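You operate a simulated robot arm through the tools that you are given. There is no shell and no other tool.

Carry out the task below with a simulated two-armed robot. There is one attempt and no reset: what you move stays moved.

JOB
Put the black puck on the top of the vacuum plate. Shut the mounting bench drawer. Put the new blue ink tub on the top of the mounting bench away on the front of the high desk. Take the white loop block on the front of the sign bench and put it away on the top of the mounting bench. Shut the sign bench drawer. Take the small orange roll and put it on the top of the cream work bench. Open the side table drawer, take the small carton on the top of the cream work bench and put it away in the inside of the side table drawer and shut the drawer again. Take the name strip from the top of the cream work bench and put it on the leaf print. Any order will do. Set down upright: new blue ink tub.

The check looks at the end state, three seconds after you hand in, the way a careful person would. Anything else that was tipped, shoved, dropped, spilled or broken makes it a failure.

ROBOT AND FRAMES
Two 6-joint arms with fingered hands on one trunk, on a base that moves. Base frame: it is fixed to the floor where the robot stands at the start and does not move with it; the origin is under the middle of the robot, x ahead of it, y to its left, z up; the surface under the hand at the start is at about z = 920. Readings come in mm, rad, newtons and seconds.
The left shoulder is at the start at [91, 155, 1115], the right one opposite. With the tool pointing down near the work surface each hand reaches from about 460 to 740 mm from the robot's upright axis, wherever it stands, measured 20 degrees to its own side. Places, roughly: black puck (5x5x3 cm) [500, -200, 900]; front of the high desk (96x18 cm) [4720, -3220, 1120]; inside of the side table drawer [2600, -200, 800]; leaf print (23x17x1 cm) [5300, 3000, 800]; mounting bench drawer [-1500, 700, 700]; name strip [5250, 2750, 750]; new blue ink tub [-1000, 1000, 1000]; side table drawer [2600, -100, 800]; sign bench drawer [6600, 500, 700]; small carton [5500, 2500, 750]; small orange roll (4x4x19 cm) [6700, 1200, 900]; top of the cream work bench [4500, 2800, 800]; top of the mounting bench [-1500, 1000, 900]; top of the vacuum plate [-1500, 900, 900]; white loop block (5x3x2 cm) [6700, 400, 900]. Payload 4 kg a hand.
Tool frame (each hand has its own): the origin (TCP) lies between the finger pads and is the grasp point; the fingertips stand 26 mm ahead of it; z points along the fingers, y is the line along which they close. The gripper opens to 132 mm; its body begins 73 mm behind the TCP. The gripper is a hand of 3 fingers: y runs from the thumb to the fingers, the wrist lies at [0, 0, -224] in the tool frame.
Orientation is that of the tool frame in the base frame, as [roll, pitch, yaw] about the fixed x, y, z axes, in that order (R = Rz(yaw) Ry(pitch) Rx(roll)). With the fingers straight down and closing along the base's y, the tool's x points along the base's -x, its y along +y and its z along -z.

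CONTROLS
- The arms move only by the tool arm_command. It takes "left_increments", "right_increments" or both (then of equal length, played together; a hand with none holds still); each is a list of rows, each a list of 6 numbers: the shift along the base's x, y, z in mm, then the turn, a rotation vector about the base's x, y, z in rad. In form: [[tx, ty, tz, ax, ay, az], ...]. A call has 1 to 20 rows; each row shifts and turns the commanded pose from where the row before left it. A row lasts 0.2 s, in which the tool goes at most 50 mm and 0.15 rad; a call with a longer step from one row to the next is refused whole. Where a pose cannot be reached the arm comes as near as it can. A force on the tool above 40 N (or 10 N above the force at the start of the call, whichever is more), or a blocked arm, ends the call early, and 0.2 s more pass. In this call time passes only in rows, and 0.2 s behind the last. The reply holds the time, the measured pose of the TCP, the force on the tool along the base axes, the opening and the grip force, in the units named above and with some noise, with the torque about the TCP (base axes, N m) and any sound that the robot's microphone picked up.
- Cameras (640 x 400 px; columns grow to the right, rows downward): "scene" is now at [161.5, -23.7, 1427.5]; the picture's right is [-0.26, -0.96, 0.01], its down [-0.61, 0.16, -0.77] and it looks along [0.75, -0.21, -0.63] (base axes); focal length 270 px, centre (320, 200). "left" rides on the left gripper at [-62, 3, -92] in its tool frame; the picture's right is [-0.05, -1.00, 0.00], its down [0.83, -0.04, -0.55] and it looks along [0.55, -0.03, 0.83] (tool axes); focal length 230 px, centre (320, 200). "right" rides on the right gripper at [62, 3, -92] in its tool frame; the picture's right is [-0.05, 1.00, 0.00], its down [-0.83, -0.04, -0.56] and it looks along [-0.56, -0.03, 0.83] (tool axes); focal length 230 px, centre (320, 200). There is no depth. A picture from a camera that has moved, and an enlarged one, comes with that camera's place and axes in the base frame and with its lens.
- camera(camera): a new picture of that camera. It takes no simulated time.
- lift_body(by): slides the trunk up (or, below 0, down) by that many mm; the arms and the scene camera ride with it, the base frame stays. It gives what a move gives, with no picture.
- drive_base(legs): drives the robot by 1 to 6 legs, each [ahead, turn to the left] in mm and rad, along the robot's own axes; the way and the turn of a leg run together, so that a leg with both is an arc; at most 1500 mm and 3.142 rad a leg. The arms and the cameras ride along, it lands a little off, and it stops where it bumps. It gives what a move gives.
- finger_targets(finger1, finger2, thumb_bend, hand): sets how far each is bent, from 0 (flat) to 100 (curled in); at 30 the hand is open as for a grip, at 70 the pads meet at the TCP. One left out holds its place. A second passes; each finger stops where it meets its share of the squeeze, and holds until it gets a number again. It is the only way to open and close the hand. It gives what a move gives, with no picture; readings hold the bend of each and the force on the fingers (four entries, about 0 where the hand has none), thumb and palm.
- pan_tilt(pan, tilt): turns the head with the scene camera to pan (to the left, within 1.501 rad either way) and tilt (down, from -0.506 to 1.204), counted from straight ahead of the robot. It gives what a move gives.
- inspect(camera, box): a new picture of the part [left, top, right, bottom] of that camera's present view, enlarged. It takes no simulated time.
- close_job(): hands the job in; it is judged then, once.

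Nothing tells you exact positions but the pictures and the camera data. Unless the task says otherwise, let go and move clear before handing in.

The tools are called as a command line: name --argument value ..., lists and objects as JSON in quotes. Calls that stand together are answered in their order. arm_command: Moves the arms, as the interface text tells. Its arguments: {"type":"object","properties":{"left_increments":{"type":"array"},"right_increments":{"type":"array"}},"required":[]} The other tools are called the same way: lift_body (by) moves the trunk up or down; finger_targets (finger1, finger2, thumb_bend, hand) moves the fingers one by one; drive_base (legs) drives the base; pan_tilt (pan, tilt) turns the head that bears the scene camera; camera (camera) takes a picture; inspect (camera, box) takes an enlarged picture of a part of a camera's view; close_job () hands the job in.

At the start:

```text
time_s: 0.0
left_eef_pos: [626.2, 49.0, 1101.0]
left_tcp_rot: [-3.135, -0.001, -3.128]
left_wrist_force: [0.3, -0.7, -0.1]
left_torque: [0.01, 0.02, 0.01]
left_finger_gap: 131.5
left_finger_force: 0.0
left_shape: jaw
left_bend: [30.0, 30.0, 30.0]
left_finger forces: [0.0, 0.0, 0.0, 0.1, 0.0, 0.0]
right_eef_pos: [506.0, -338.6, 1155.4]
right_tcp_rot: [3.14, -0.001, -3.137]
right_wrist_force: [-0.5, -0.3, 0.3]
right_torque: [-0.02, 0.0, 0.0]
right_finger_gap: 132.0
right_finger_force: 0.1
right_shape: jaw
right_bend: [30.0, 30.0, 30.0]
right_finger forces: [0.0, 0.1, 0.0, 0.1, 0.1, 0.0]
trunk travel left (down, up): [-650.0, 190.0]
robot x, y, heading: [0.5, 6.9, -0.001]
head pan, tilt (commanded): [-0.265, 0.668]
```

scene: 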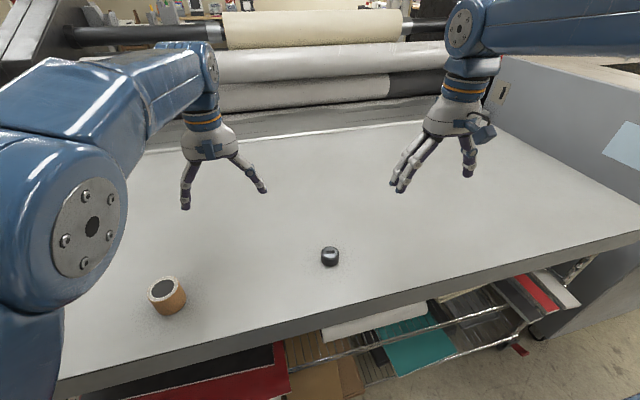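
right: 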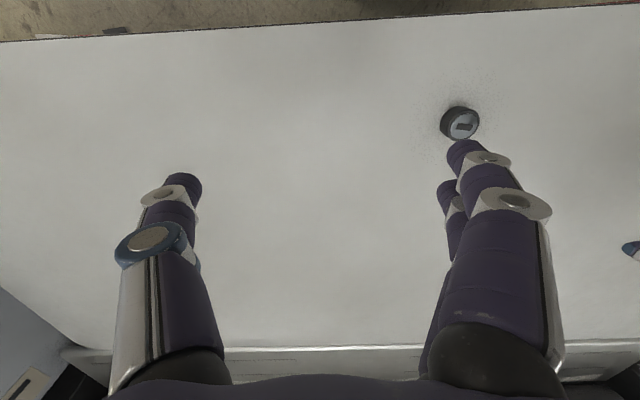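
left: 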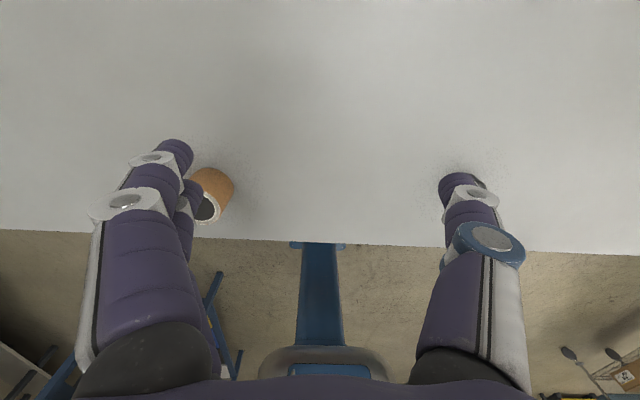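

I see the black puck on the table in front of me at about [542, -155, 935], with a small orange-brown cup-like object left of it that I should not touch. First I look around with the head to learn the room.

pan_tilt --pan 0.0 --tilt 0.15

camera --camera "scene"

pan_tilt --pan 1.5 --tilt 0.3

camera --camera "scene"

pan_tilt --pan -1.5 --tilt 0.3

camera --camera "scene"

```text
time_s: 0.9
left_eef_pos: [610.6, 57.6, 1116.5]
left_tcp_rot: [-3.115, 0.017, -3.109]
left_wrist_force: [-0.3, -0.3, -0.5]
left_torque: [-0.01, -0.02, 0.01]
left_finger_gap: 132.2
left_finger_force: 0.1
left_shape: jaw
left_bend: [30.0, 30.0, 30.0]
left_finger forces: [0.0, 0.0, 0.1, 0.0, 0.0, 0.1]
right_eef_pos: [488.4, -337.3, 1159.2]
right_tcp_rot: [-3.141, 0.004, -3.135]
right_wrist_force: [0.8, -0.5, 0.0]
right_torque: [-0.02, -0.06, 0.02]
right_finger_gap: 132.0
right_finger_force: 0.1
right_shape: jaw
right_bend: [30.0, 30.0, 30.0]
right_finger forces: [0.0, 0.0, 0.1, 0.0, 0.0, 0.0]
trunk travel left (down, up): [-650.0, 190.0]
robot x, y, heading: [-0.0, 0.7, -0.005]
head pan, tilt (commanded): [0.0, 0.15]
```

```text
taken
camera scene: at [171.2, -1.2, 1474.8], right [0.0, -1.0, 0.0], down [-0.17, 0.0, -0.99], along [0.99, 0.0, -0.17], focal length 270 px, centre (320, 200)
```

scene: 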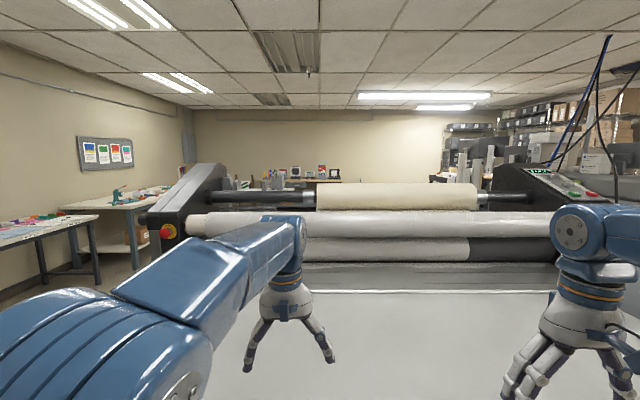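

```text
time_s: 2.5
left_eef_pos: [611.4, 57.0, 1116.6]
left_tcp_rot: [-3.114, 0.017, -3.107]
left_wrist_force: [0.0, 0.3, 0.2]
left_torque: [0.0, 0.03, 0.02]
left_finger_gap: 132.0
left_finger_force: 0.0
left_shape: jaw
left_bend: [30.0, 30.0, 30.0]
left_finger forces: [0.0, 0.1, 0.0, 0.0, 0.1, 0.1]
right_eef_pos: [487.9, -337.5, 1159.4]
right_tcp_rot: [3.14, 0.005, -3.134]
right_wrist_force: [-0.4, -0.3, -0.1]
right_torque: [0.01, -0.01, -0.02]
right_finger_gap: 132.1
right_finger_force: 0.0
right_shape: jaw
right_bend: [30.0, 30.0, 30.0]
right_finger forces: [0.0, 0.0, 0.1, 0.1, 0.0, 0.1]
trunk travel left (down, up): [-650.0, 190.0]
robot x, y, heading: [-3.0, 2.6, 0.0]
head pan, tilt (commanded): [1.499, 0.3]
```

```text
taken
camera scene: at [85.6, 92.0, 1462.4], right [1.0, -0.07, -0.02], down [-0.04, -0.29, -0.95], along [0.06, 0.95, -0.3], focal length 270 px, centre (320, 200)
```

scene: 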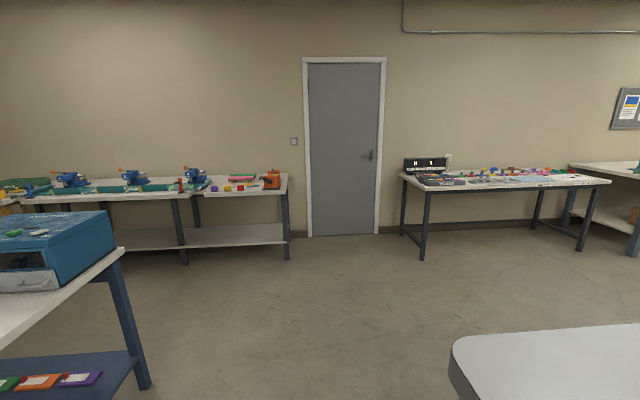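

```text
time_s: 5.2
left_eef_pos: [611.3, 56.4, 1117.0]
left_tcp_rot: [-3.115, 0.019, -3.11]
left_wrist_force: [0.1, 0.9, 0.3]
left_torque: [-0.01, 0.01, -0.01]
left_finger_gap: 131.8
left_finger_force: 0.1
left_shape: jaw
left_bend: [30.0, 30.0, 30.0]
left_finger forces: [0.0, 0.0, 0.0, 0.1, 0.1, 0.0]
right_eef_pos: [487.9, -338.0, 1158.7]
right_tcp_rot: [3.141, 0.003, -3.135]
right_wrist_force: [0.3, 0.7, -0.3]
right_torque: [-0.03, -0.03, 0.04]
right_finger_gap: 132.0
right_finger_force: 0.1
right_shape: jaw
right_bend: [30.0, 30.0, 30.0]
right_finger forces: [0.0, 0.1, 0.1, 0.1, 0.1, 0.0]
trunk travel left (down, up): [-650.0, 190.0]
robot x, y, heading: [-0.5, 0.5, -0.001]
head pan, tilt (commanded): [-1.499, 0.3]
```

```text
taken
camera scene: at [85.7, -94.2, 1462.4], right [-1.0, -0.07, 0.02], down [-0.04, 0.29, -0.95], along [0.06, -0.95, -0.3], focal length 270 px, centre (320, 200)
```

scene: 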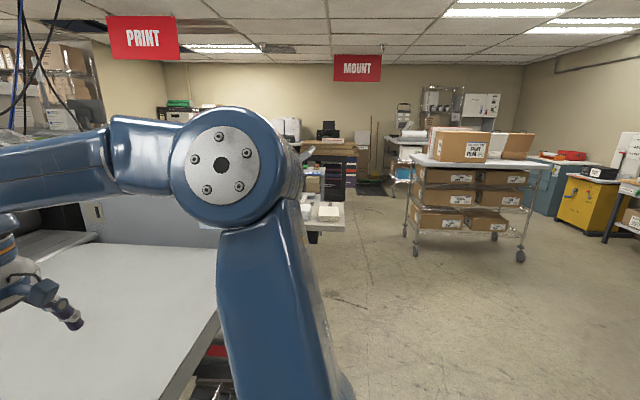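

The mounting bench seems behind-left (blue plate unit), the cream bench far ahead-left, and the high desk ahead-right. I now move the right hand over the puck, moving the left hand aside, and take a closer look.

arm_command --right_increments '[[10, 36, -20, 0, 0, 0], [10, 36, -20, 0, 0, 0], [11, 37, -20, 0, 0, 0], [11, 37, -20, 0, 0, 0], [11, 37, -20, 0, 0, 0]]' --left_increments '[[-2, 36, 0, 0, 0, 0], [-2, 36, 0, 0, 0, 0], [-2, 36, 0, 0, 0, 0], [-2, 36, 0, 0, 0, 0], [-2, 36, 0, 0, 0, 0]]'

pan_tilt --pan -0.25 --tilt 0.8

camera --camera "scene"

camera --camera "right"

```text
time_s: 6.3
left_eef_pos: [598.5, 231.8, 1111.8]
left_tcp_rot: [-3.133, 0.016, -3.126]
left_wrist_force: [-0.2, -0.8, 0.7]
left_torque: [-0.04, 0.0, 0.0]
left_finger_gap: 131.9
left_finger_force: 0.1
left_shape: jaw
left_bend: [30.0, 30.0, 30.0]
left_finger forces: [0.0, 0.0, 0.1, 0.0, 0.1, 0.1]
right_eef_pos: [540.4, -154.3, 1062.1]
right_tcp_rot: [-3.137, 0.018, -3.136]
right_wrist_force: [0.2, 0.5, 1.3]
right_torque: [-0.02, 0.01, -0.02]
right_finger_gap: 131.9
right_finger_force: 0.0
right_shape: jaw
right_bend: [30.0, 30.0, 30.0]
right_finger forces: [0.0, 0.0, 0.0, 0.1, 0.0, 0.0]
trunk travel left (down, up): [-650.0, 190.0]
robot x, y, heading: [0.5, -0.3, 0.005]
head pan, tilt (commanded): [-1.499, 0.3]
```

```text
time_s: 7.8
left_eef_pos: [597.8, 228.6, 1112.5]
left_tcp_rot: [-3.135, 0.017, -3.126]
left_wrist_force: [1.0, 0.6, -0.8]
left_torque: [-0.02, -0.03, 0.01]
left_finger_gap: 132.0
left_finger_force: 0.1
left_shape: jaw
left_bend: [30.0, 30.0, 30.0]
left_finger forces: [0.0, 0.1, 0.0, 0.0, 0.0, 0.1]
right_eef_pos: [538.0, -157.5, 1063.9]
right_tcp_rot: [-3.14, 0.017, -3.138]
right_wrist_force: [1.2, 0.1, -0.6]
right_torque: [0.02, 0.03, -0.01]
right_finger_gap: 131.8
right_finger_force: 0.0
right_shape: jaw
right_bend: [30.0, 30.0, 30.0]
right_finger forces: [0.0, 0.1, 0.0, 0.2, 0.0, 0.0]
trunk travel left (down, up): [-650.0, 190.0]
robot x, y, heading: [-2.3, -0.1, -0.002]
head pan, tilt (commanded): [-0.25, 0.799]
```

```text
taken
camera scene: at [156.2, -21.0, 1416.7], right [-0.25, -0.97, 0.0], down [-0.71, 0.18, -0.68], along [0.66, -0.17, -0.73], focal length 270 px, centre (320, 200)
```

scene: 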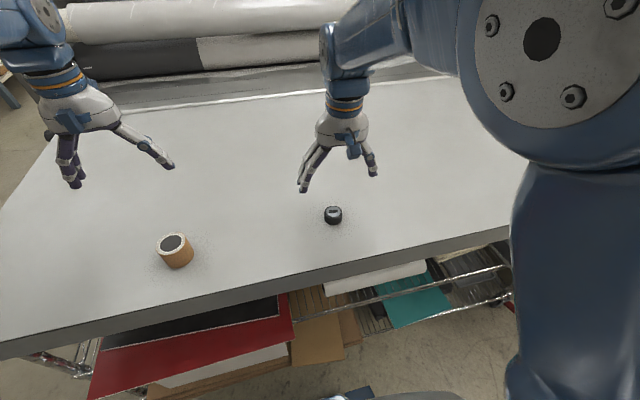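

```text
taken
camera right: at [475.9, -154.6, 1153.7], right [0.05, 1.0, 0.0], down [0.82, -0.04, 0.57], along [0.57, -0.03, -0.82], focal length 230 px, centre (320, 200)
```

right: 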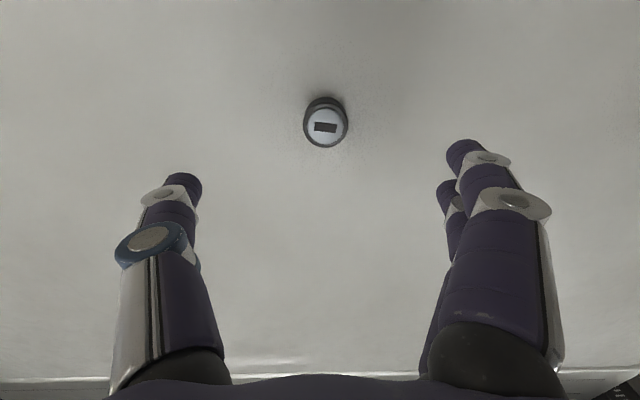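

The puck sits at about [540, -152, 935], right between the fingers. I descend to it.

arm_command --right_increments '[[1, 4, -30, 0, 0, 0], [0, 0, -30, 0, 0, 0], [0, 0, -30, 0, 0, 0], [0, 0, -18, 0, 0, 0], [0, 0, 0, 0, 0, 0]]'

camera --camera "right"

inspect --camera "scene" --box '[240, 120, 440, 245]'

```text
time_s: 9.0
left_eef_pos: [597.3, 228.6, 1112.9]
left_tcp_rot: [-3.136, 0.019, -3.127]
left_wrist_force: [-0.5, -0.7, -0.2]
left_torque: [0.01, 0.02, 0.0]
left_finger_gap: 131.8
left_finger_force: 0.1
left_shape: jaw
left_bend: [30.0, 30.0, 30.0]
left_finger forces: [0.0, 0.1, 0.0, 0.1, 0.0, 0.0]
right_eef_pos: [541.8, -152.2, 955.7]
right_tcp_rot: [-3.138, 0.018, -3.137]
right_wrist_force: [0.3, 0.3, 0.1]
right_torque: [-0.03, 0.03, 0.05]
right_finger_gap: 132.1
right_finger_force: 0.0
right_shape: jaw
right_bend: [30.0, 30.0, 30.0]
right_finger forces: [0.0, 0.0, 0.0, 0.0, 0.1, 0.0]
trunk travel left (down, up): [-650.0, 190.0]
robot x, y, heading: [1.8, 0.6, 0.001]
head pan, tilt (commanded): [-0.25, 0.799]
```

```text
taken
camera right: at [477.5, -149.7, 1045.9], right [0.05, 1.0, 0.0], down [0.82, -0.04, 0.57], along [0.57, -0.03, -0.82], focal length 230 px, centre (320, 200)
```

right: 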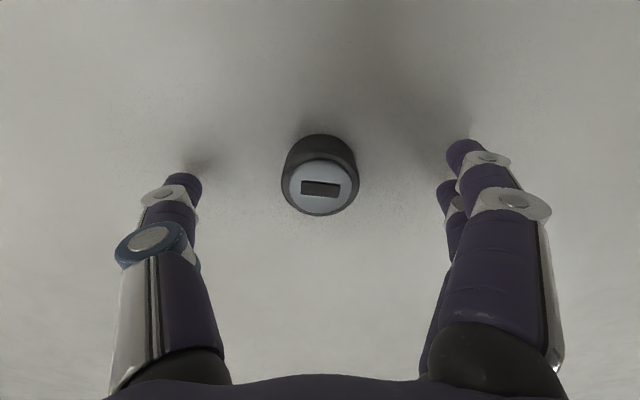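

```text
3.20 times, centred on (340, 182) of scene
camera zoom: at [155.9, -20.9, 1416.7], right [-0.25, -0.97, 0.0], down [-0.71, 0.18, -0.68], along [0.66, -0.17, -0.73], focal length 865 px, centre (256, 256)
```

zoom: 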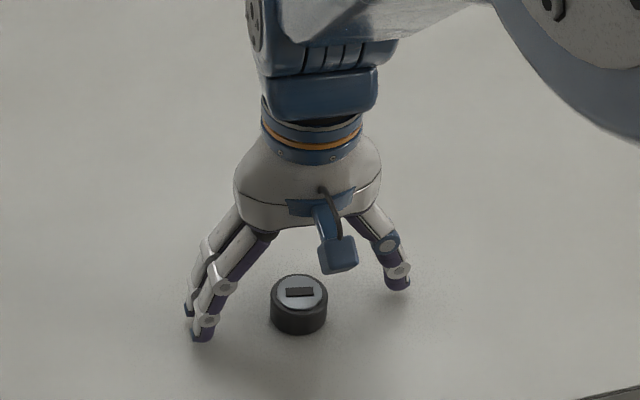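

The puck is centred between the thumb and the two fingers. I lower slightly and close the hand.

arm_command --right_increments '[[-3, 0, -5, 0, 0, 0], [0, 0, 0, 0, 0, 0]]'

finger_targets --hand "right" --finger1 65 --finger2 65 --thumb_bend 65

camera --camera "right"

```text
time_s: 9.6
left_eef_pos: [597.8, 228.4, 1111.3]
left_tcp_rot: [-3.134, 0.016, -3.128]
left_wrist_force: [-0.1, 0.1, 0.2]
left_torque: [-0.01, 0.0, -0.04]
left_finger_gap: 132.0
left_finger_force: 0.0
left_shape: jaw
left_bend: [30.0, 30.0, 30.0]
left_finger forces: [0.0, 0.0, 0.1, 0.0, 0.1, 0.0]
right_eef_pos: [537.7, -152.6, 950.8]
right_tcp_rot: [-3.139, 0.018, -3.137]
right_wrist_force: [0.5, -0.1, 0.0]
right_torque: [-0.02, -0.04, 0.0]
right_finger_gap: 131.7
right_finger_force: 0.1
right_shape: jaw
right_bend: [30.0, 30.0, 30.0]
right_finger forces: [0.0, 0.0, 0.1, 0.1, 0.1, 0.1]
trunk travel left (down, up): [-650.0, 190.0]
robot x, y, heading: [3.3, 2.2, 0.003]
head pan, tilt (commanded): [-0.25, 0.799]
```

```text
time_s: 10.6
left_eef_pos: [595.4, 229.2, 1113.4]
left_tcp_rot: [-3.134, 0.016, -3.128]
left_wrist_force: [0.1, -0.2, 0.5]
left_torque: [0.02, 0.02, -0.01]
left_finger_gap: 132.0
left_finger_force: 0.0
left_shape: jaw
left_bend: [30.0, 30.0, 30.0]
left_finger forces: [0.0, 0.1, 0.1, 0.0, 0.1, 0.0]
right_eef_pos: [537.2, -151.6, 952.4]
right_tcp_rot: [-3.139, 0.019, -3.138]
right_wrist_force: [-2.3, 2.2, 9.9]
right_torque: [0.18, 0.08, -0.02]
right_finger_gap: 36.6
right_finger_force: 11.5
right_shape: fingers
right_bend: [61.0, 60.0, 62.0]
right_finger forces: [7.9, 7.2, 0.1, 0.1, 9.1, 0.1]
trunk travel left (down, up): [-650.0, 190.0]
robot x, y, heading: [-2.5, -1.4, 0.001]
head pan, tilt (commanded): [-0.25, 0.799]
```

```text
taken
camera right: at [473.7, -149.2, 1042.0], right [0.05, 1.0, 0.0], down [0.82, -0.04, 0.57], along [0.57, -0.03, -0.82], focal length 230 px, centre (320, 200)
```

right: 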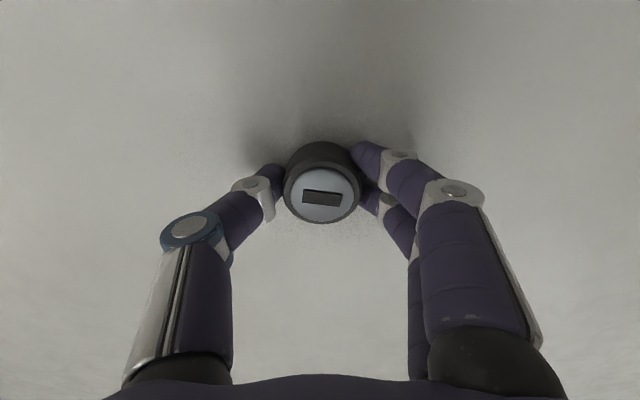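

The fingers hold the puck with about 8 N. I lift slightly and check that it comes along.

arm_command --right_increments '[[0, 0, 5, 0, 0, 0], [0, 0, 15, 0, 0, 0], [0, 0, 30, 0, 0, 0], [0, 0, 40, 0, 0, 0], [0, 0, 40, 0, 0, 0]]'

camera --camera "right"

camera --camera "scene"

```text
time_s: 11.8
left_eef_pos: [596.0, 227.8, 1113.8]
left_tcp_rot: [-3.136, 0.016, -3.129]
left_wrist_force: [-1.0, -0.1, 0.5]
left_torque: [0.0, -0.02, 0.01]
left_finger_gap: 131.8
left_finger_force: 0.1
left_shape: jaw
left_bend: [30.0, 30.0, 30.0]
left_finger forces: [0.0, 0.1, 0.0, 0.1, 0.0, 0.0]
right_eef_pos: [536.1, -151.9, 1082.2]
right_tcp_rot: [-3.14, 0.016, -3.135]
right_wrist_force: [-0.5, 0.1, -0.2]
right_torque: [0.03, 0.01, 0.01]
right_finger_gap: 36.4
right_finger_force: 8.5
right_shape: fingers
right_bend: [61.0, 60.0, 62.0]
right_finger forces: [3.5, 4.6, 0.1, 0.0, 7.9, 0.0]
trunk travel left (down, up): [-650.0, 190.0]
robot x, y, heading: [-2.3, 1.0, 0.004]
head pan, tilt (commanded): [-0.25, 0.799]
```

```text
taken
camera right: at [473.8, -148.4, 1172.0], right [0.05, 1.0, 0.0], down [0.82, -0.04, 0.57], along [0.57, -0.03, -0.82], focal length 230 px, centre (320, 200)
```

right: 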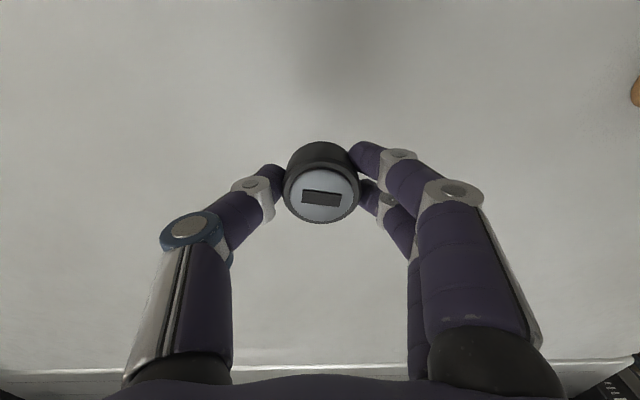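

```text
taken
camera scene: at [155.2, -21.0, 1416.8], right [-0.25, -0.97, 0.0], down [-0.71, 0.18, -0.68], along [0.66, -0.17, -0.73], focal length 270 px, centre (320, 200)
```

scene: 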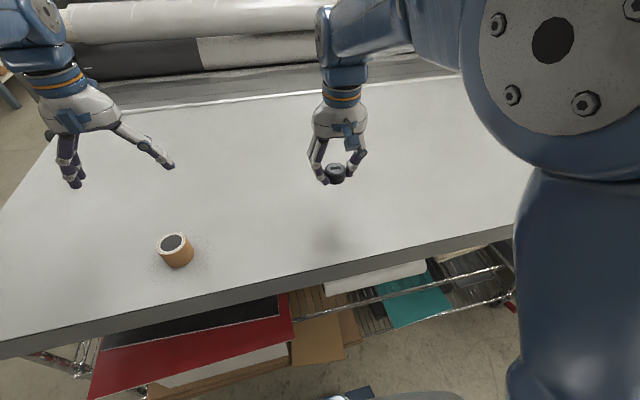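

The puck is held and lifted. I firm up the grip and back away from the table, then turn toward the mounting bench behind me.

finger_targets --hand "right" --finger1 80 --finger2 80 --thumb_bend 80

arm_command --right_increments '[[0, 0, 30, 0, 0, 0], [0, 0, 30, 0, 0, 0], [0, 0, 30, 0, 0, 0]]' --left_increments '[[0, 0, 20, 0, 0, 0], [0, 0, 20, 0, 0, 0], [0, 0, 20, 0, 0, 0]]'

pan_tilt --pan 1.5 --tilt 0.6

camera --camera "scene"

pan_tilt --pan -1.5 --tilt 0.6

camera --camera "scene"

```text
time_s: 12.8
left_eef_pos: [597.1, 229.0, 1112.2]
left_tcp_rot: [-3.135, 0.015, -3.128]
left_wrist_force: [0.2, 0.1, -0.1]
left_torque: [-0.01, 0.01, -0.02]
left_finger_gap: 132.1
left_finger_force: 0.1
left_shape: jaw
left_bend: [30.0, 30.0, 30.0]
left_finger forces: [0.0, 0.0, 0.1, 0.0, 0.0, 0.0]
right_eef_pos: [539.0, -149.4, 1081.5]
right_tcp_rot: [3.141, 0.017, -3.136]
right_wrist_force: [0.2, 0.1, -0.2]
right_torque: [0.02, 0.01, 0.02]
right_finger_gap: 34.1
right_finger_force: 25.1
right_shape: fingers
right_bend: [61.0, 59.0, 67.0]
right_finger forces: [12.2, 12.6, 0.1, 0.0, 24.1, 0.0]
trunk travel left (down, up): [-650.0, 190.0]
robot x, y, heading: [-1.9, -0.2, -0.0]
head pan, tilt (commanded): [-0.25, 0.799]
```

```text
time_s: 13.6
left_eef_pos: [597.4, 229.1, 1172.9]
left_tcp_rot: [-3.136, 0.015, -3.127]
left_wrist_force: [-0.3, -0.1, 0.1]
left_torque: [-0.02, 0.01, 0.01]
left_finger_gap: 132.2
left_finger_force: 0.0
left_shape: jaw
left_bend: [30.0, 30.0, 30.0]
left_finger forces: [0.0, 0.0, 0.0, 0.0, 0.0, 0.1]
right_eef_pos: [537.1, -151.0, 1171.4]
right_tcp_rot: [-3.14, 0.016, -3.136]
right_wrist_force: [-0.1, -0.7, 0.1]
right_torque: [-0.02, 0.0, -0.01]
right_finger_gap: 34.1
right_finger_force: 24.4
right_shape: fingers
right_bend: [61.0, 59.0, 67.0]
right_finger forces: [12.5, 12.6, 0.0, 0.1, 24.1, 0.0]
trunk travel left (down, up): [-650.0, 190.0]
robot x, y, heading: [-2.6, -0.2, 0.003]
head pan, tilt (commanded): [-0.25, 0.799]
```

```text
time_s: 15.3
left_eef_pos: [598.8, 228.4, 1173.2]
left_tcp_rot: [-3.135, 0.018, -3.128]
left_wrist_force: [0.3, 0.1, -0.5]
left_torque: [0.01, 0.01, 0.03]
left_finger_gap: 132.1
left_finger_force: 0.0
left_shape: jaw
left_bend: [30.0, 30.0, 30.0]
left_finger forces: [0.0, 0.0, 0.0, 0.0, 0.1, 0.1]
right_eef_pos: [536.9, -150.6, 1170.1]
right_tcp_rot: [3.141, 0.018, -3.137]
right_wrist_force: [0.5, 0.0, -0.1]
right_torque: [-0.01, 0.02, 0.01]
right_finger_gap: 34.1
right_finger_force: 25.3
right_shape: fingers
right_bend: [61.0, 59.0, 67.0]
right_finger forces: [12.4, 12.7, 0.0, 0.0, 24.1, 0.1]
trunk travel left (down, up): [-650.0, 190.0]
robot x, y, heading: [2.8, -1.4, -0.0]
head pan, tilt (commanded): [1.499, 0.6]
```

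```text
taken
camera scene: at [84.9, 87.1, 1434.9], right [1.0, -0.07, -0.02], down [-0.06, -0.56, -0.82], along [0.05, 0.82, -0.57], focal length 270 px, centre (320, 200)
```

scene: 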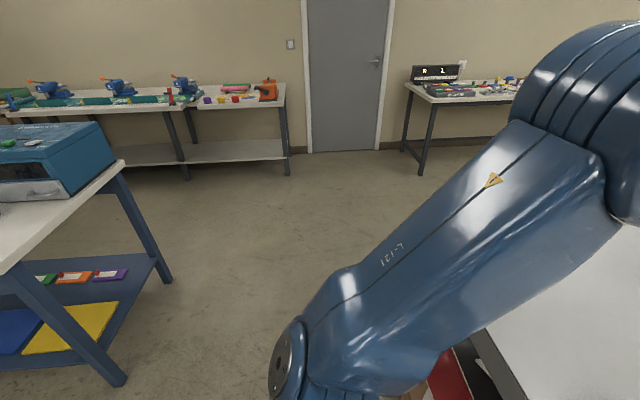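

```text
time_s: 17.9
left_eef_pos: [598.5, 229.1, 1173.3]
left_tcp_rot: [-3.132, 0.016, -3.127]
left_wrist_force: [0.3, 0.0, 0.9]
left_torque: [0.03, -0.02, -0.02]
left_finger_gap: 132.2
left_finger_force: 0.1
left_shape: jaw
left_bend: [30.0, 30.0, 30.0]
left_finger forces: [0.1, 0.1, 0.0, 0.0, 0.0, 0.1]
right_eef_pos: [538.9, -151.6, 1170.8]
right_tcp_rot: [3.141, 0.019, -3.135]
right_wrist_force: [0.3, 0.4, -0.4]
right_torque: [-0.02, 0.01, 0.0]
right_finger_gap: 33.9
right_finger_force: 24.8
right_shape: fingers
right_bend: [61.0, 59.0, 67.0]
right_finger forces: [12.5, 12.7, 0.0, 0.1, 24.1, 0.0]
trunk travel left (down, up): [-650.0, 190.0]
robot x, y, heading: [-1.2, -0.5, 0.003]
head pan, tilt (commanded): [-1.499, 0.6]
```

```text
taken
camera scene: at [84.9, -89.2, 1434.9], right [-1.0, -0.07, 0.02], down [-0.06, 0.56, -0.82], along [0.05, -0.82, -0.57], focal length 270 px, centre (320, 200)
```

scene: 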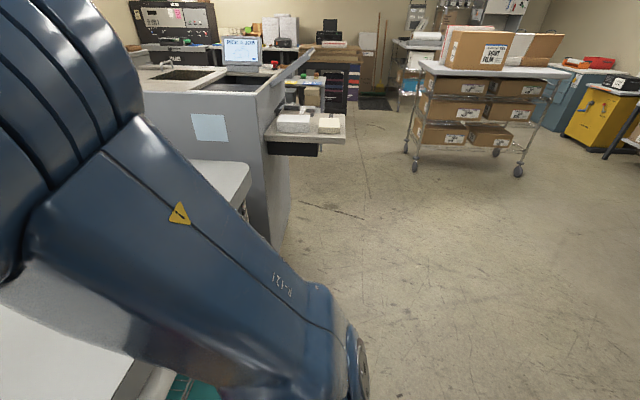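

The mounting bench is the blue-legged table behind-left (about x -800 to -2200, y 700 to 1350, drawer facing -y). I back off a little and turn left on the spot to see what is behind me.

drive_base --legs '[[-120, 0], [0, 1.571]]'

pan_tilt --pan 1.5 --tilt 0.5

camera --camera "scene"

pan_tilt --pan 0.6 --tilt 0.4

camera --camera "scene"

```text
time_s: 23.3
left_eef_pos: [-354.3, 596.7, 1172.6]
left_tcp_rot: [-3.133, 0.015, -1.55]
left_wrist_force: [0.1, -0.3, 0.1]
left_torque: [-0.01, -0.03, -0.01]
left_finger_gap: 131.9
left_finger_force: 0.1
left_shape: jaw
left_bend: [30.0, 30.0, 30.0]
left_finger forces: [0.1, 0.0, 0.1, 0.0, 0.1, 0.0]
right_eef_pos: [27.2, 539.0, 1171.0]
right_tcp_rot: [3.141, 0.017, -1.558]
right_wrist_force: [1.2, -0.4, -0.8]
right_torque: [0.0, 0.0, -0.03]
right_finger_gap: 33.5
right_finger_force: 24.3
right_shape: fingers
right_bend: [61.0, 58.0, 67.0]
right_finger forces: [12.3, 13.1, 0.1, 0.1, 23.9, 0.2]
trunk travel left (down, up): [-650.0, 190.0]
robot x, y, heading: [-107.1, -1.6, 1.576]
head pan, tilt (commanded): [-1.499, 0.6]
```

```text
time_s: 25.9
left_eef_pos: [-353.7, 577.0, 1184.8]
left_tcp_rot: [-3.135, 0.033, -1.549]
left_wrist_force: [0.2, -0.7, -0.8]
left_torque: [0.0, 0.02, -0.02]
left_finger_gap: 131.9
left_finger_force: 0.1
left_shape: jaw
left_bend: [30.0, 30.0, 30.0]
left_finger forces: [0.1, 0.0, 0.0, 0.2, 0.0, 0.0]
right_eef_pos: [28.5, 520.1, 1180.3]
right_tcp_rot: [3.142, 0.036, -1.561]
right_wrist_force: [-0.1, 0.3, -0.7]
right_torque: [0.02, 0.0, -0.02]
right_finger_gap: 33.3
right_finger_force: 24.1
right_shape: fingers
right_bend: [61.0, 58.0, 67.0]
right_finger forces: [12.3, 12.6, 0.0, 0.1, 23.4, 0.1]
trunk travel left (down, up): [-650.0, 190.0]
robot x, y, heading: [-108.6, -1.3, 1.582]
head pan, tilt (commanded): [1.499, 0.499]
```

```text
taken
camera scene: at [-196.7, 82.7, 1444.0], right [0.06, 1.0, -0.02], down [0.48, -0.05, -0.88], along [-0.88, 0.05, -0.48], focal length 270 px, centre (320, 200)
```

scene: 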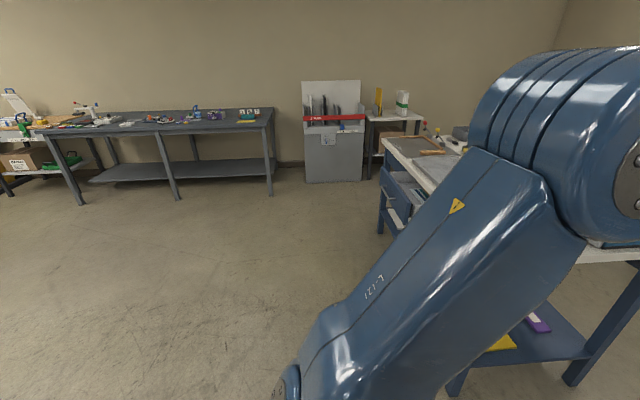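

```text
time_s: 27.1
left_eef_pos: [-354.2, 575.8, 1182.9]
left_tcp_rot: [-3.135, 0.033, -1.549]
left_wrist_force: [-0.2, 1.0, 0.1]
left_torque: [0.0, 0.02, -0.03]
left_finger_gap: 131.9
left_finger_force: 0.2
left_shape: jaw
left_bend: [30.0, 30.0, 30.0]
left_finger forces: [0.0, 0.0, 0.0, 0.1, 0.1, 0.0]
right_eef_pos: [27.9, 519.2, 1179.3]
right_tcp_rot: [-3.141, 0.034, -1.561]
right_wrist_force: [0.0, 0.0, -0.3]
right_torque: [0.0, 0.01, 0.01]
right_finger_gap: 33.7
right_finger_force: 24.2
right_shape: fingers
right_bend: [61.0, 58.0, 67.0]
right_finger forces: [12.3, 12.7, 0.0, 0.0, 23.3, 0.0]
trunk travel left (down, up): [-650.0, 190.0]
robot x, y, heading: [-106.2, 0.6, 1.575]
head pan, tilt (commanded): [0.6, 0.4]
```

```text
taken
camera scene: at [-159.0, 153.1, 1451.8], right [0.82, 0.57, -0.01], down [0.22, -0.34, -0.91], along [-0.53, 0.75, -0.4], focal length 270 px, centre (320, 200)
```

scene: 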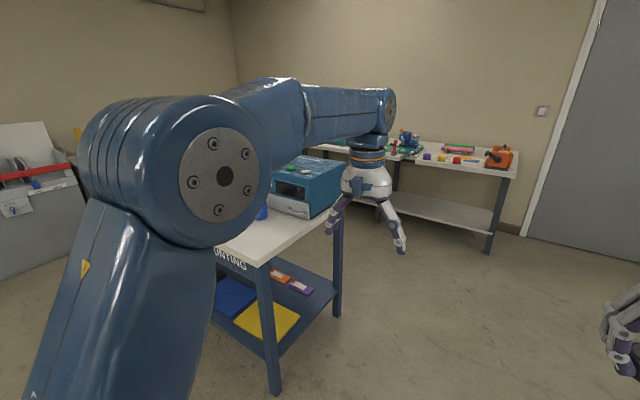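

Behind me the floor is clear. I drive along to stand in front of the mounting bench and face it from a bit of distance.

drive_base --legs '[[0, 1.691], [1200, 0], [0, -1.691]]'

pan_tilt --pan 0.0 --tilt 0.55

camera --camera "scene"

```text
time_s: 42.0
left_eef_pos: [-1542.8, 436.6, 1183.6]
left_tcp_rot: [-3.134, 0.035, -1.555]
left_wrist_force: [0.0, 0.0, 0.8]
left_torque: [0.03, -0.01, -0.02]
left_finger_gap: 132.0
left_finger_force: 0.0
left_shape: jaw
left_bend: [30.0, 30.0, 30.0]
left_finger forces: [0.0, 0.0, 0.0, 0.1, 0.0, 0.0]
right_eef_pos: [-1162.9, 377.8, 1178.6]
right_tcp_rot: [3.14, 0.036, -1.566]
right_wrist_force: [0.4, -0.3, -0.7]
right_torque: [0.0, 0.01, 0.02]
right_finger_gap: 32.8
right_finger_force: 23.3
right_shape: fingers
right_bend: [61.0, 58.0, 67.0]
right_finger forces: [11.2, 13.5, 0.0, 0.0, 22.8, 0.0]
trunk travel left (down, up): [-650.0, 190.0]
robot x, y, heading: [-1316.1, -142.7, 1.573]
head pan, tilt (commanded): [0.6, 0.4]
```

```text
time_s: 43.0
left_eef_pos: [-1542.4, 417.0, 1192.0]
left_tcp_rot: [-3.132, 0.051, -1.555]
left_wrist_force: [0.3, -1.0, -0.1]
left_torque: [-0.02, -0.02, -0.01]
left_finger_gap: 132.2
left_finger_force: 0.2
left_shape: jaw
left_bend: [30.0, 30.0, 30.0]
left_finger forces: [0.0, 0.1, 0.0, 0.0, 0.0, 0.1]
right_eef_pos: [-1162.3, 357.8, 1185.0]
right_tcp_rot: [-3.14, 0.04, -1.566]
right_wrist_force: [-0.4, 0.8, -1.1]
right_torque: [-0.06, -0.01, -0.01]
right_finger_gap: 32.7
right_finger_force: 23.7
right_shape: fingers
right_bend: [61.0, 58.0, 67.0]
right_finger forces: [12.0, 12.9, 0.1, 0.0, 22.9, 0.1]
trunk travel left (down, up): [-650.0, 190.0]
robot x, y, heading: [-1313.8, -144.6, 1.569]
head pan, tilt (commanded): [0.0, 0.55]
```

```text
taken
camera scene: at [-1311.9, 25.1, 1437.8], right [1.0, 0.0, 0.0], down [0.0, -0.54, -0.84], along [0.0, 0.84, -0.54], focal length 270 px, centre (320, 200)
```

scene: 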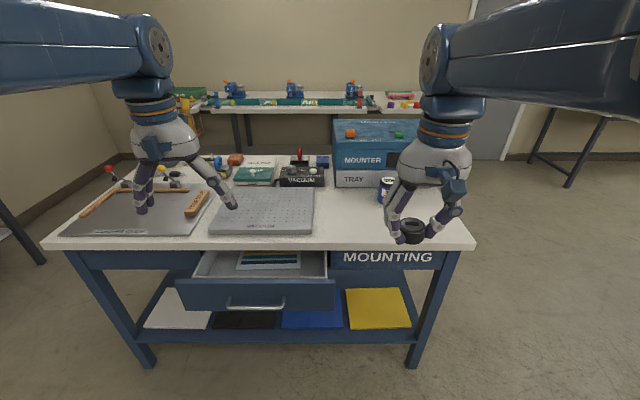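

I now face the mounting bench: the perforated vacuum plate is in the middle, the open drawer beneath it, a can-like tub to the right behind my right hand. I zoom in to look at the details.

inspect --camera "scene" --box '[200, 140, 340, 250]'

inspect --camera "scene" --box '[330, 110, 480, 260]'

inspect --camera "scene" --box '[60, 140, 240, 260]'

inspect --camera "scene" --box '[150, 230, 480, 380]'

```text
3.64 times, centred on (270, 195) of scene
camera zoom: at [-1311.9, 25.1, 1437.8], right [1.0, 0.0, 0.0], down [0.0, -0.54, -0.84], along [0.0, 0.84, -0.54], focal length 983 px, centre (502, 218)
```

zoom: 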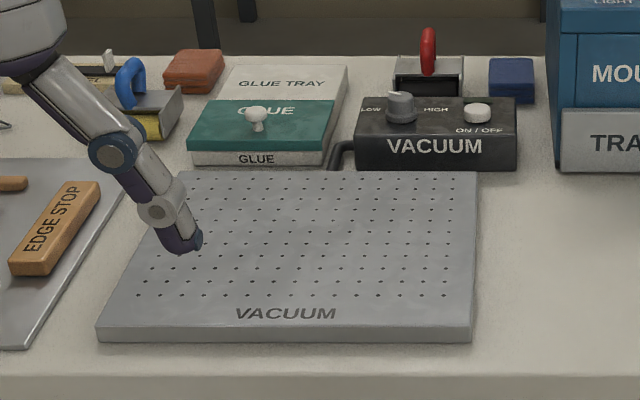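

```text
2.67 times, centred on (405, 185) of scene
camera zoom: at [-1311.9, 25.1, 1437.8], right [1.0, 0.0, 0.0], down [0.0, -0.54, -0.84], along [0.0, 0.84, -0.54], focal length 721 px, centre (93, 240)
```

zoom: 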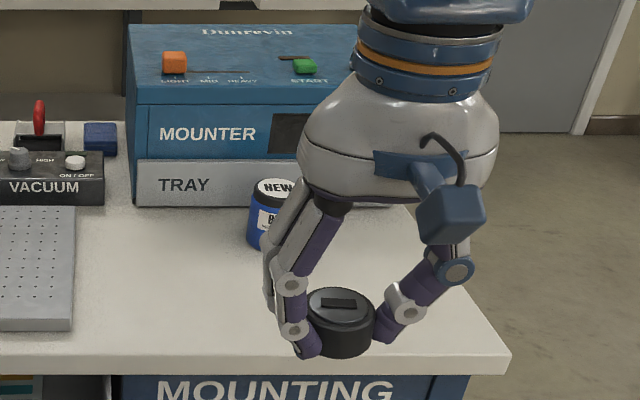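

```text
3.33 times, centred on (150, 200) of scene
camera zoom: at [-1311.9, 25.1, 1437.8], right [1.0, 0.0, 0.0], down [0.0, -0.54, -0.84], along [0.0, 0.84, -0.54], focal length 901 px, centre (887, 200)
```

zoom: 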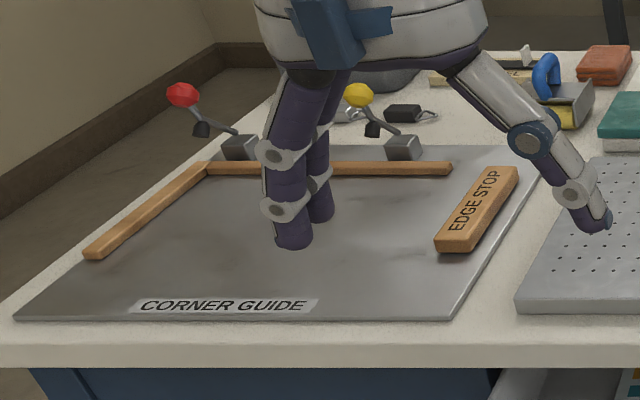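

```text
1.94 times, centred on (315, 305) of scene
camera zoom: at [-1311.9, 25.1, 1437.8], right [1.0, 0.0, 0.0], down [0.0, -0.54, -0.84], along [0.0, 0.84, -0.54], focal length 524 px, centre (330, -4)
```

zoom: 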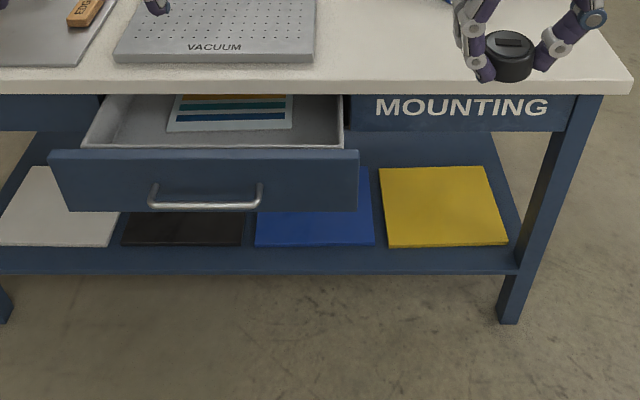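

The tub labelled "NEW" stands in front of the mounter; the drawer is open by roughly 7 cm. I first shut the drawer with the free left hand: point the left fingers forward, close them and then lower the trunk.

arm_command --left_increments '[[3.4, 9, 0, 0.143, 0, 0], [3.4, 9, 0, 0.143, 0, 0], [3.4, 9, 0, 0.143, 0, 0], [3.4, 9, 0, 0.143, 0, 0], [3.4, 9, 0, 0.143, 0, 0], [3.4, 9, 0, 0.143, 0, 0], [3.4, 9, 0, 0.143, 0, 0], [3.4, 9, 0, 0.143, 0, 0], [3.4, 9, 0, 0.143, 0, 0], [3.4, 9, 0, 0.143, 0, 0], [3.4, 9, 0, 0.143, 0, 0]]'

finger_targets --hand "left" --finger1 70 --finger2 70 --thumb_bend 70

camera --camera "scene"

```text
time_s: 45.4
left_eef_pos: [-1504.7, 542.3, 1185.2]
left_tcp_rot: [-0.274, 1.515, 1.292]
left_wrist_force: [0.1, -0.3, 0.2]
left_torque: [-0.04, -0.02, -0.03]
left_finger_gap: 132.2
left_finger_force: 0.1
left_shape: jaw
left_bend: [30.0, 30.0, 30.0]
left_finger forces: [0.1, 0.0, 0.0, 0.0, 0.0, 0.1]
left hand out of reach, approached as far as the arm can: row 4, 5, 6
right_eef_pos: [-1162.2, 358.8, 1183.5]
right_tcp_rot: [-3.141, 0.039, -1.566]
right_wrist_force: [-0.2, 0.6, -0.8]
right_torque: [-0.06, 0.05, -0.02]
right_finger_gap: 32.8
right_finger_force: 23.8
right_shape: fingers
right_bend: [61.0, 58.0, 67.0]
right_finger forces: [12.0, 12.9, 0.0, 0.0, 23.0, 0.0]
trunk travel left (down, up): [-650.0, 190.0]
robot x, y, heading: [-1310.9, -142.8, 1.571]
head pan, tilt (commanded): [0.0, 0.55]
```

```text
time_s: 46.4
left_eef_pos: [-1504.8, 541.4, 1185.7]
left_tcp_rot: [-0.282, 1.515, 1.279]
left_wrist_force: [-0.1, -0.3, 0.0]
left_torque: [0.01, -0.01, 0.02]
left_finger_gap: 6.4
left_finger_force: 0.1
left_shape: fingers
left_bend: [70.0, 70.0, 70.0]
left_finger forces: [0.0, 0.0, 0.1, 0.0, 0.1, 0.1]
right_eef_pos: [-1161.5, 357.9, 1184.0]
right_tcp_rot: [-3.141, 0.039, -1.566]
right_wrist_force: [0.2, -0.5, -0.3]
right_torque: [-0.02, -0.01, -0.01]
right_finger_gap: 32.6
right_finger_force: 24.1
right_shape: fingers
right_bend: [61.0, 58.0, 67.0]
right_finger forces: [12.0, 12.9, 0.0, 0.0, 23.0, 0.1]
trunk travel left (down, up): [-650.0, 190.0]
robot x, y, heading: [-1311.8, -139.5, 1.573]
head pan, tilt (commanded): [0.0, 0.55]
```

```text
taken
camera scene: at [-1310.8, 25.2, 1437.8], right [1.0, 0.0, 0.0], down [0.0, -0.54, -0.84], along [0.0, 0.84, -0.54], focal length 270 px, centre (320, 200)
```

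scene: 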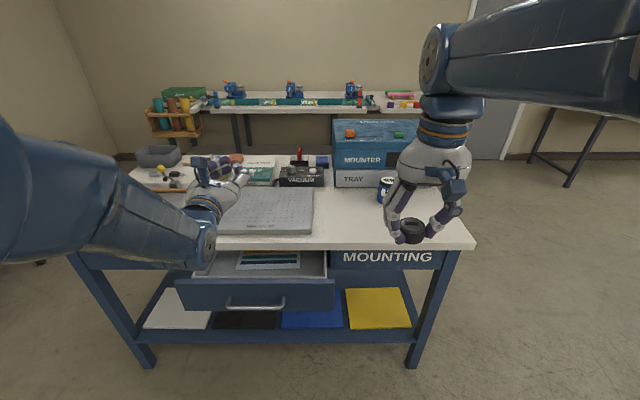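

The left hand points forward with closed fingers. I back up 80 mm for clearance, then lower the trunk so the left fist is level with the drawer front.

drive_base --legs '[[-80, 0]]'

lift_body --by -300

pan_tilt --pan 0.1 --tilt 0.4

camera --camera "scene"

camera --camera "left"

```text
time_s: 47.5
left_eef_pos: [-1504.0, 464.6, 1183.4]
left_tcp_rot: [-0.326, 1.518, 1.238]
left_wrist_force: [0.4, -1.3, 0.2]
left_torque: [-0.01, -0.02, -0.03]
left_finger_gap: 6.3
left_finger_force: 0.1
left_shape: fingers
left_bend: [70.0, 70.0, 70.0]
left_finger forces: [0.0, 0.0, 0.1, 0.0, 0.0, 0.0]
right_eef_pos: [-1162.0, 279.5, 1188.3]
right_tcp_rot: [-3.141, 0.051, -1.566]
right_wrist_force: [0.2, -2.0, -0.5]
right_torque: [0.07, 0.02, -0.01]
right_finger_gap: 32.9
right_finger_force: 23.5
right_shape: fingers
right_bend: [61.0, 58.0, 67.0]
right_finger forces: [11.9, 12.9, 0.0, 0.0, 23.0, 0.1]
trunk travel left (down, up): [-650.0, 190.0]
robot x, y, heading: [-1308.9, -221.1, 1.571]
head pan, tilt (commanded): [0.0, 0.55]
```

```text
time_s: 50.5
left_eef_pos: [-1505.2, 461.3, 884.9]
left_tcp_rot: [-0.312, 1.516, 1.253]
left_wrist_force: [0.2, -0.5, -0.5]
left_torque: [-0.03, -0.02, -0.02]
left_finger_gap: 6.2
left_finger_force: 0.0
left_shape: fingers
left_bend: [70.0, 70.0, 70.0]
left_finger forces: [0.1, 0.0, 0.0, 0.0, 0.1, 0.0]
right_eef_pos: [-1161.4, 276.0, 888.8]
right_tcp_rot: [3.14, 0.052, -1.567]
right_wrist_force: [-0.5, 0.1, -0.2]
right_torque: [0.02, 0.04, -0.01]
right_finger_gap: 32.9
right_finger_force: 24.0
right_shape: fingers
right_bend: [61.0, 58.0, 67.0]
right_finger forces: [12.0, 12.8, 0.1, 0.1, 22.9, 0.1]
trunk travel left (down, up): [-350.0, 490.0]
robot x, y, heading: [-1310.3, -222.1, 1.574]
head pan, tilt (commanded): [0.0, 0.55]
```

```text
time_s: 51.2
left_eef_pos: [-1506.8, 461.4, 885.5]
left_tcp_rot: [-0.314, 1.516, 1.25]
left_wrist_force: [-0.2, 0.4, 0.7]
left_torque: [0.0, 0.01, 0.01]
left_finger_gap: 6.0
left_finger_force: 0.0
left_shape: fingers
left_bend: [70.0, 70.0, 70.0]
left_finger forces: [0.0, 0.1, 0.0, 0.1, 0.0, 0.0]
right_eef_pos: [-1161.7, 278.2, 889.2]
right_tcp_rot: [-3.141, 0.052, -1.566]
right_wrist_force: [-1.1, 0.5, -0.5]
right_torque: [-0.01, 0.01, 0.0]
right_finger_gap: 32.6
right_finger_force: 23.7
right_shape: fingers
right_bend: [61.0, 58.0, 67.0]
right_finger forces: [12.0, 12.8, 0.0, 0.0, 22.8, 0.1]
trunk travel left (down, up): [-350.0, 490.0]
robot x, y, heading: [-1308.1, -220.4, 1.57]
head pan, tilt (commanded): [0.099, 0.4]
```

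```text
taken
camera scene: at [-1319.8, -59.1, 1151.5], right [0.99, 0.1, 0.0], down [0.04, -0.41, -0.91], along [-0.09, 0.91, -0.41], focal length 270 px, centre (320, 200)
```

scene: 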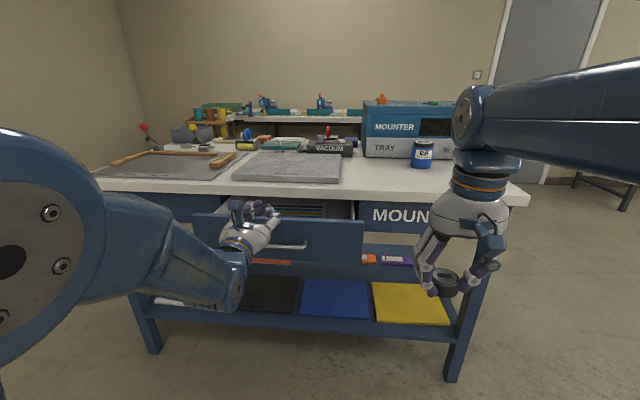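

```text
taken
camera left: at [-1509.3, 365.5, 941.3], right [1.0, -0.01, 0.07], down [0.05, -0.51, -0.86], along [0.04, 0.86, -0.51], focal length 230 px, centre (320, 200)
```

left: 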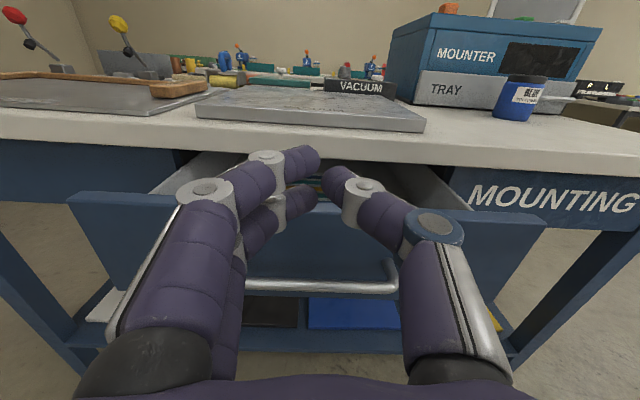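

The drawer front is at about y=558, z 692–821, centred on x=-1497, with its handle at z≈748. I lower the closed left fingers to z≈788 (above the handle) and approach.

arm_command --left_increments '[[3, 0, -33, 0, 0, 0], [3, 0, -32, 0, 0, 0], [3, 0, -32, 0, 0, 0], [0, 20, 0, 0, 0, 0], [0, 20, 0, 0, 0, 0], [0, 10, 0, 0, 0, 0], [0, 0, 0, 0, 0, 0]]'

camera --camera "left"

camera --camera "scene"

```text
time_s: 52.8
left_eef_pos: [-1496.5, 512.8, 788.0]
left_tcp_rot: [-0.314, 1.517, 1.25]
left_wrist_force: [-0.3, -0.3, 0.4]
left_torque: [0.01, -0.03, -0.01]
left_finger_gap: 6.3
left_finger_force: 0.1
left_shape: fingers
left_bend: [70.0, 70.0, 70.0]
left_finger forces: [0.0, 0.1, 0.0, 0.0, 0.1, 0.0]
right_eef_pos: [-1160.4, 276.8, 889.0]
right_tcp_rot: [-3.141, 0.054, -1.565]
right_wrist_force: [1.6, -0.7, 0.1]
right_torque: [-0.02, 0.02, 0.01]
right_finger_gap: 32.7
right_finger_force: 24.3
right_shape: fingers
right_bend: [61.0, 58.0, 67.0]
right_finger forces: [12.1, 12.8, 0.1, 0.0, 22.9, 0.0]
trunk travel left (down, up): [-350.0, 490.0]
robot x, y, heading: [-1310.7, -223.8, 1.573]
head pan, tilt (commanded): [0.099, 0.4]
```

```text
taken
camera left: at [-1500.2, 415.6, 844.3], right [1.0, -0.01, 0.07], down [0.05, -0.51, -0.86], along [0.04, 0.86, -0.51], focal length 230 px, centre (320, 200)
```

left: 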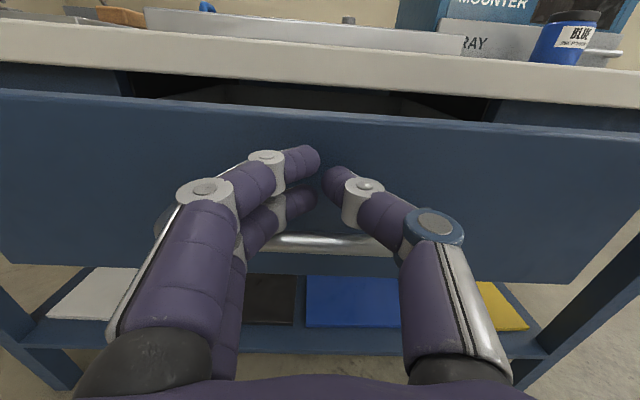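

```text
taken
camera scene: at [-1319.9, -59.1, 1151.5], right [0.99, 0.1, 0.0], down [0.04, -0.4, -0.91], along [-0.09, 0.91, -0.41], focal length 270 px, centre (320, 200)
```

scene: 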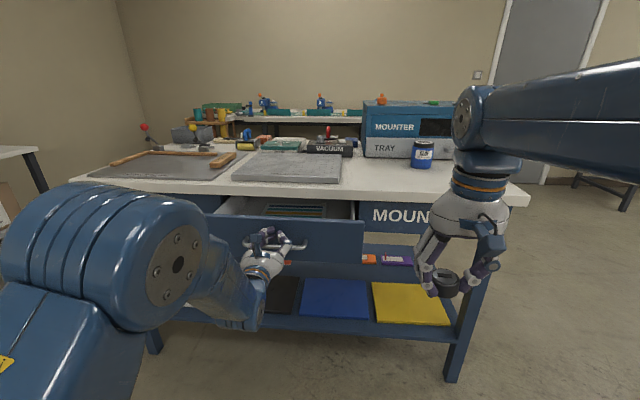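

The fingertips are just in front of the drawer face, above the handle. I push it shut in small steps; the force limit will stop me at the end.

arm_command --left_increments '[[0, 10, 0, 0, 0, 0], [0, 10, 0, 0, 0, 0], [0, 10, 0, 0, 0, 0], [0, 10, 0, 0, 0, 0], [0, 10, 0, 0, 0, 0], [0, 10, 0, 0, 0, 0], [0, 10, 0, 0, 0, 0], [0, 10, 0, 0, 0, 0], [0, 10, 0, 0, 0, 0], [0, 10, 0, 0, 0, 0]]'

camera --camera "left"

camera --camera "scene"

```text
time_s: 55.0
left_eef_pos: [-1496.0, 611.6, 788.0]
left_tcp_rot: [-0.306, 1.517, 1.259]
left_wrist_force: [-0.2, 0.4, 0.1]
left_torque: [0.0, -0.03, -0.01]
left_finger_gap: 6.0
left_finger_force: 0.1
left_shape: fingers
left_bend: [70.0, 70.0, 70.0]
left_finger forces: [0.1, 0.1, 0.0, 0.0, 0.0, 0.0]
right_eef_pos: [-1161.3, 276.9, 888.5]
right_tcp_rot: [-3.141, 0.054, -1.564]
right_wrist_force: [0.8, 1.1, -1.6]
right_torque: [0.01, 0.0, 0.01]
right_finger_gap: 32.7
right_finger_force: 23.9
right_shape: fingers
right_bend: [61.0, 58.0, 67.0]
right_finger forces: [12.0, 12.9, 0.1, 0.1, 23.0, 0.1]
trunk travel left (down, up): [-350.0, 490.0]
robot x, y, heading: [-1309.4, -222.8, 1.57]
head pan, tilt (commanded): [0.099, 0.4]
```

```text
taken
camera left: at [-1500.2, 515.7, 844.0], right [1.0, -0.01, 0.07], down [0.05, -0.51, -0.86], along [0.04, 0.86, -0.51], focal length 230 px, centre (320, 200)
```

left: 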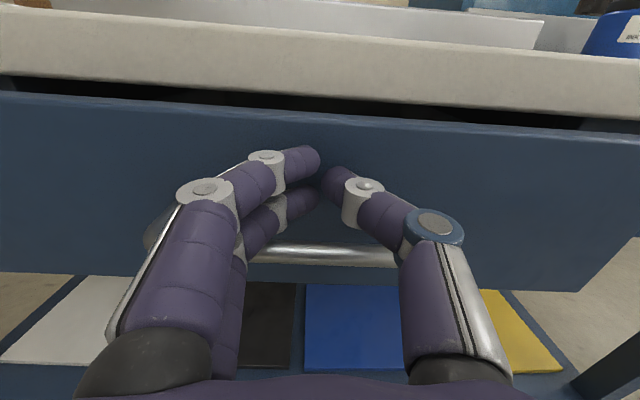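

```text
taken
camera scene: at [-1319.9, -58.8, 1151.5], right [0.99, 0.1, 0.0], down [0.04, -0.41, -0.91], along [-0.09, 0.91, -0.41], focal length 270 px, centre (320, 200)
```

scene: 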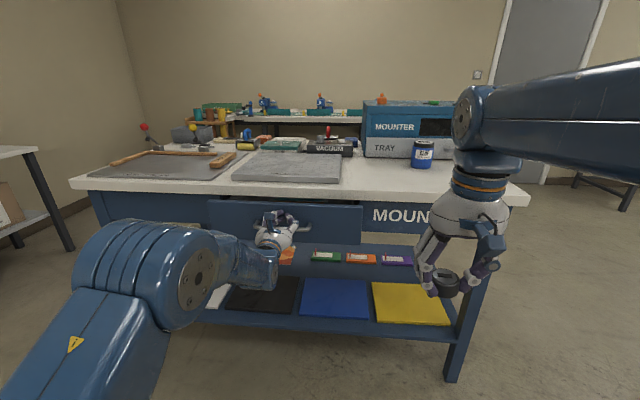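

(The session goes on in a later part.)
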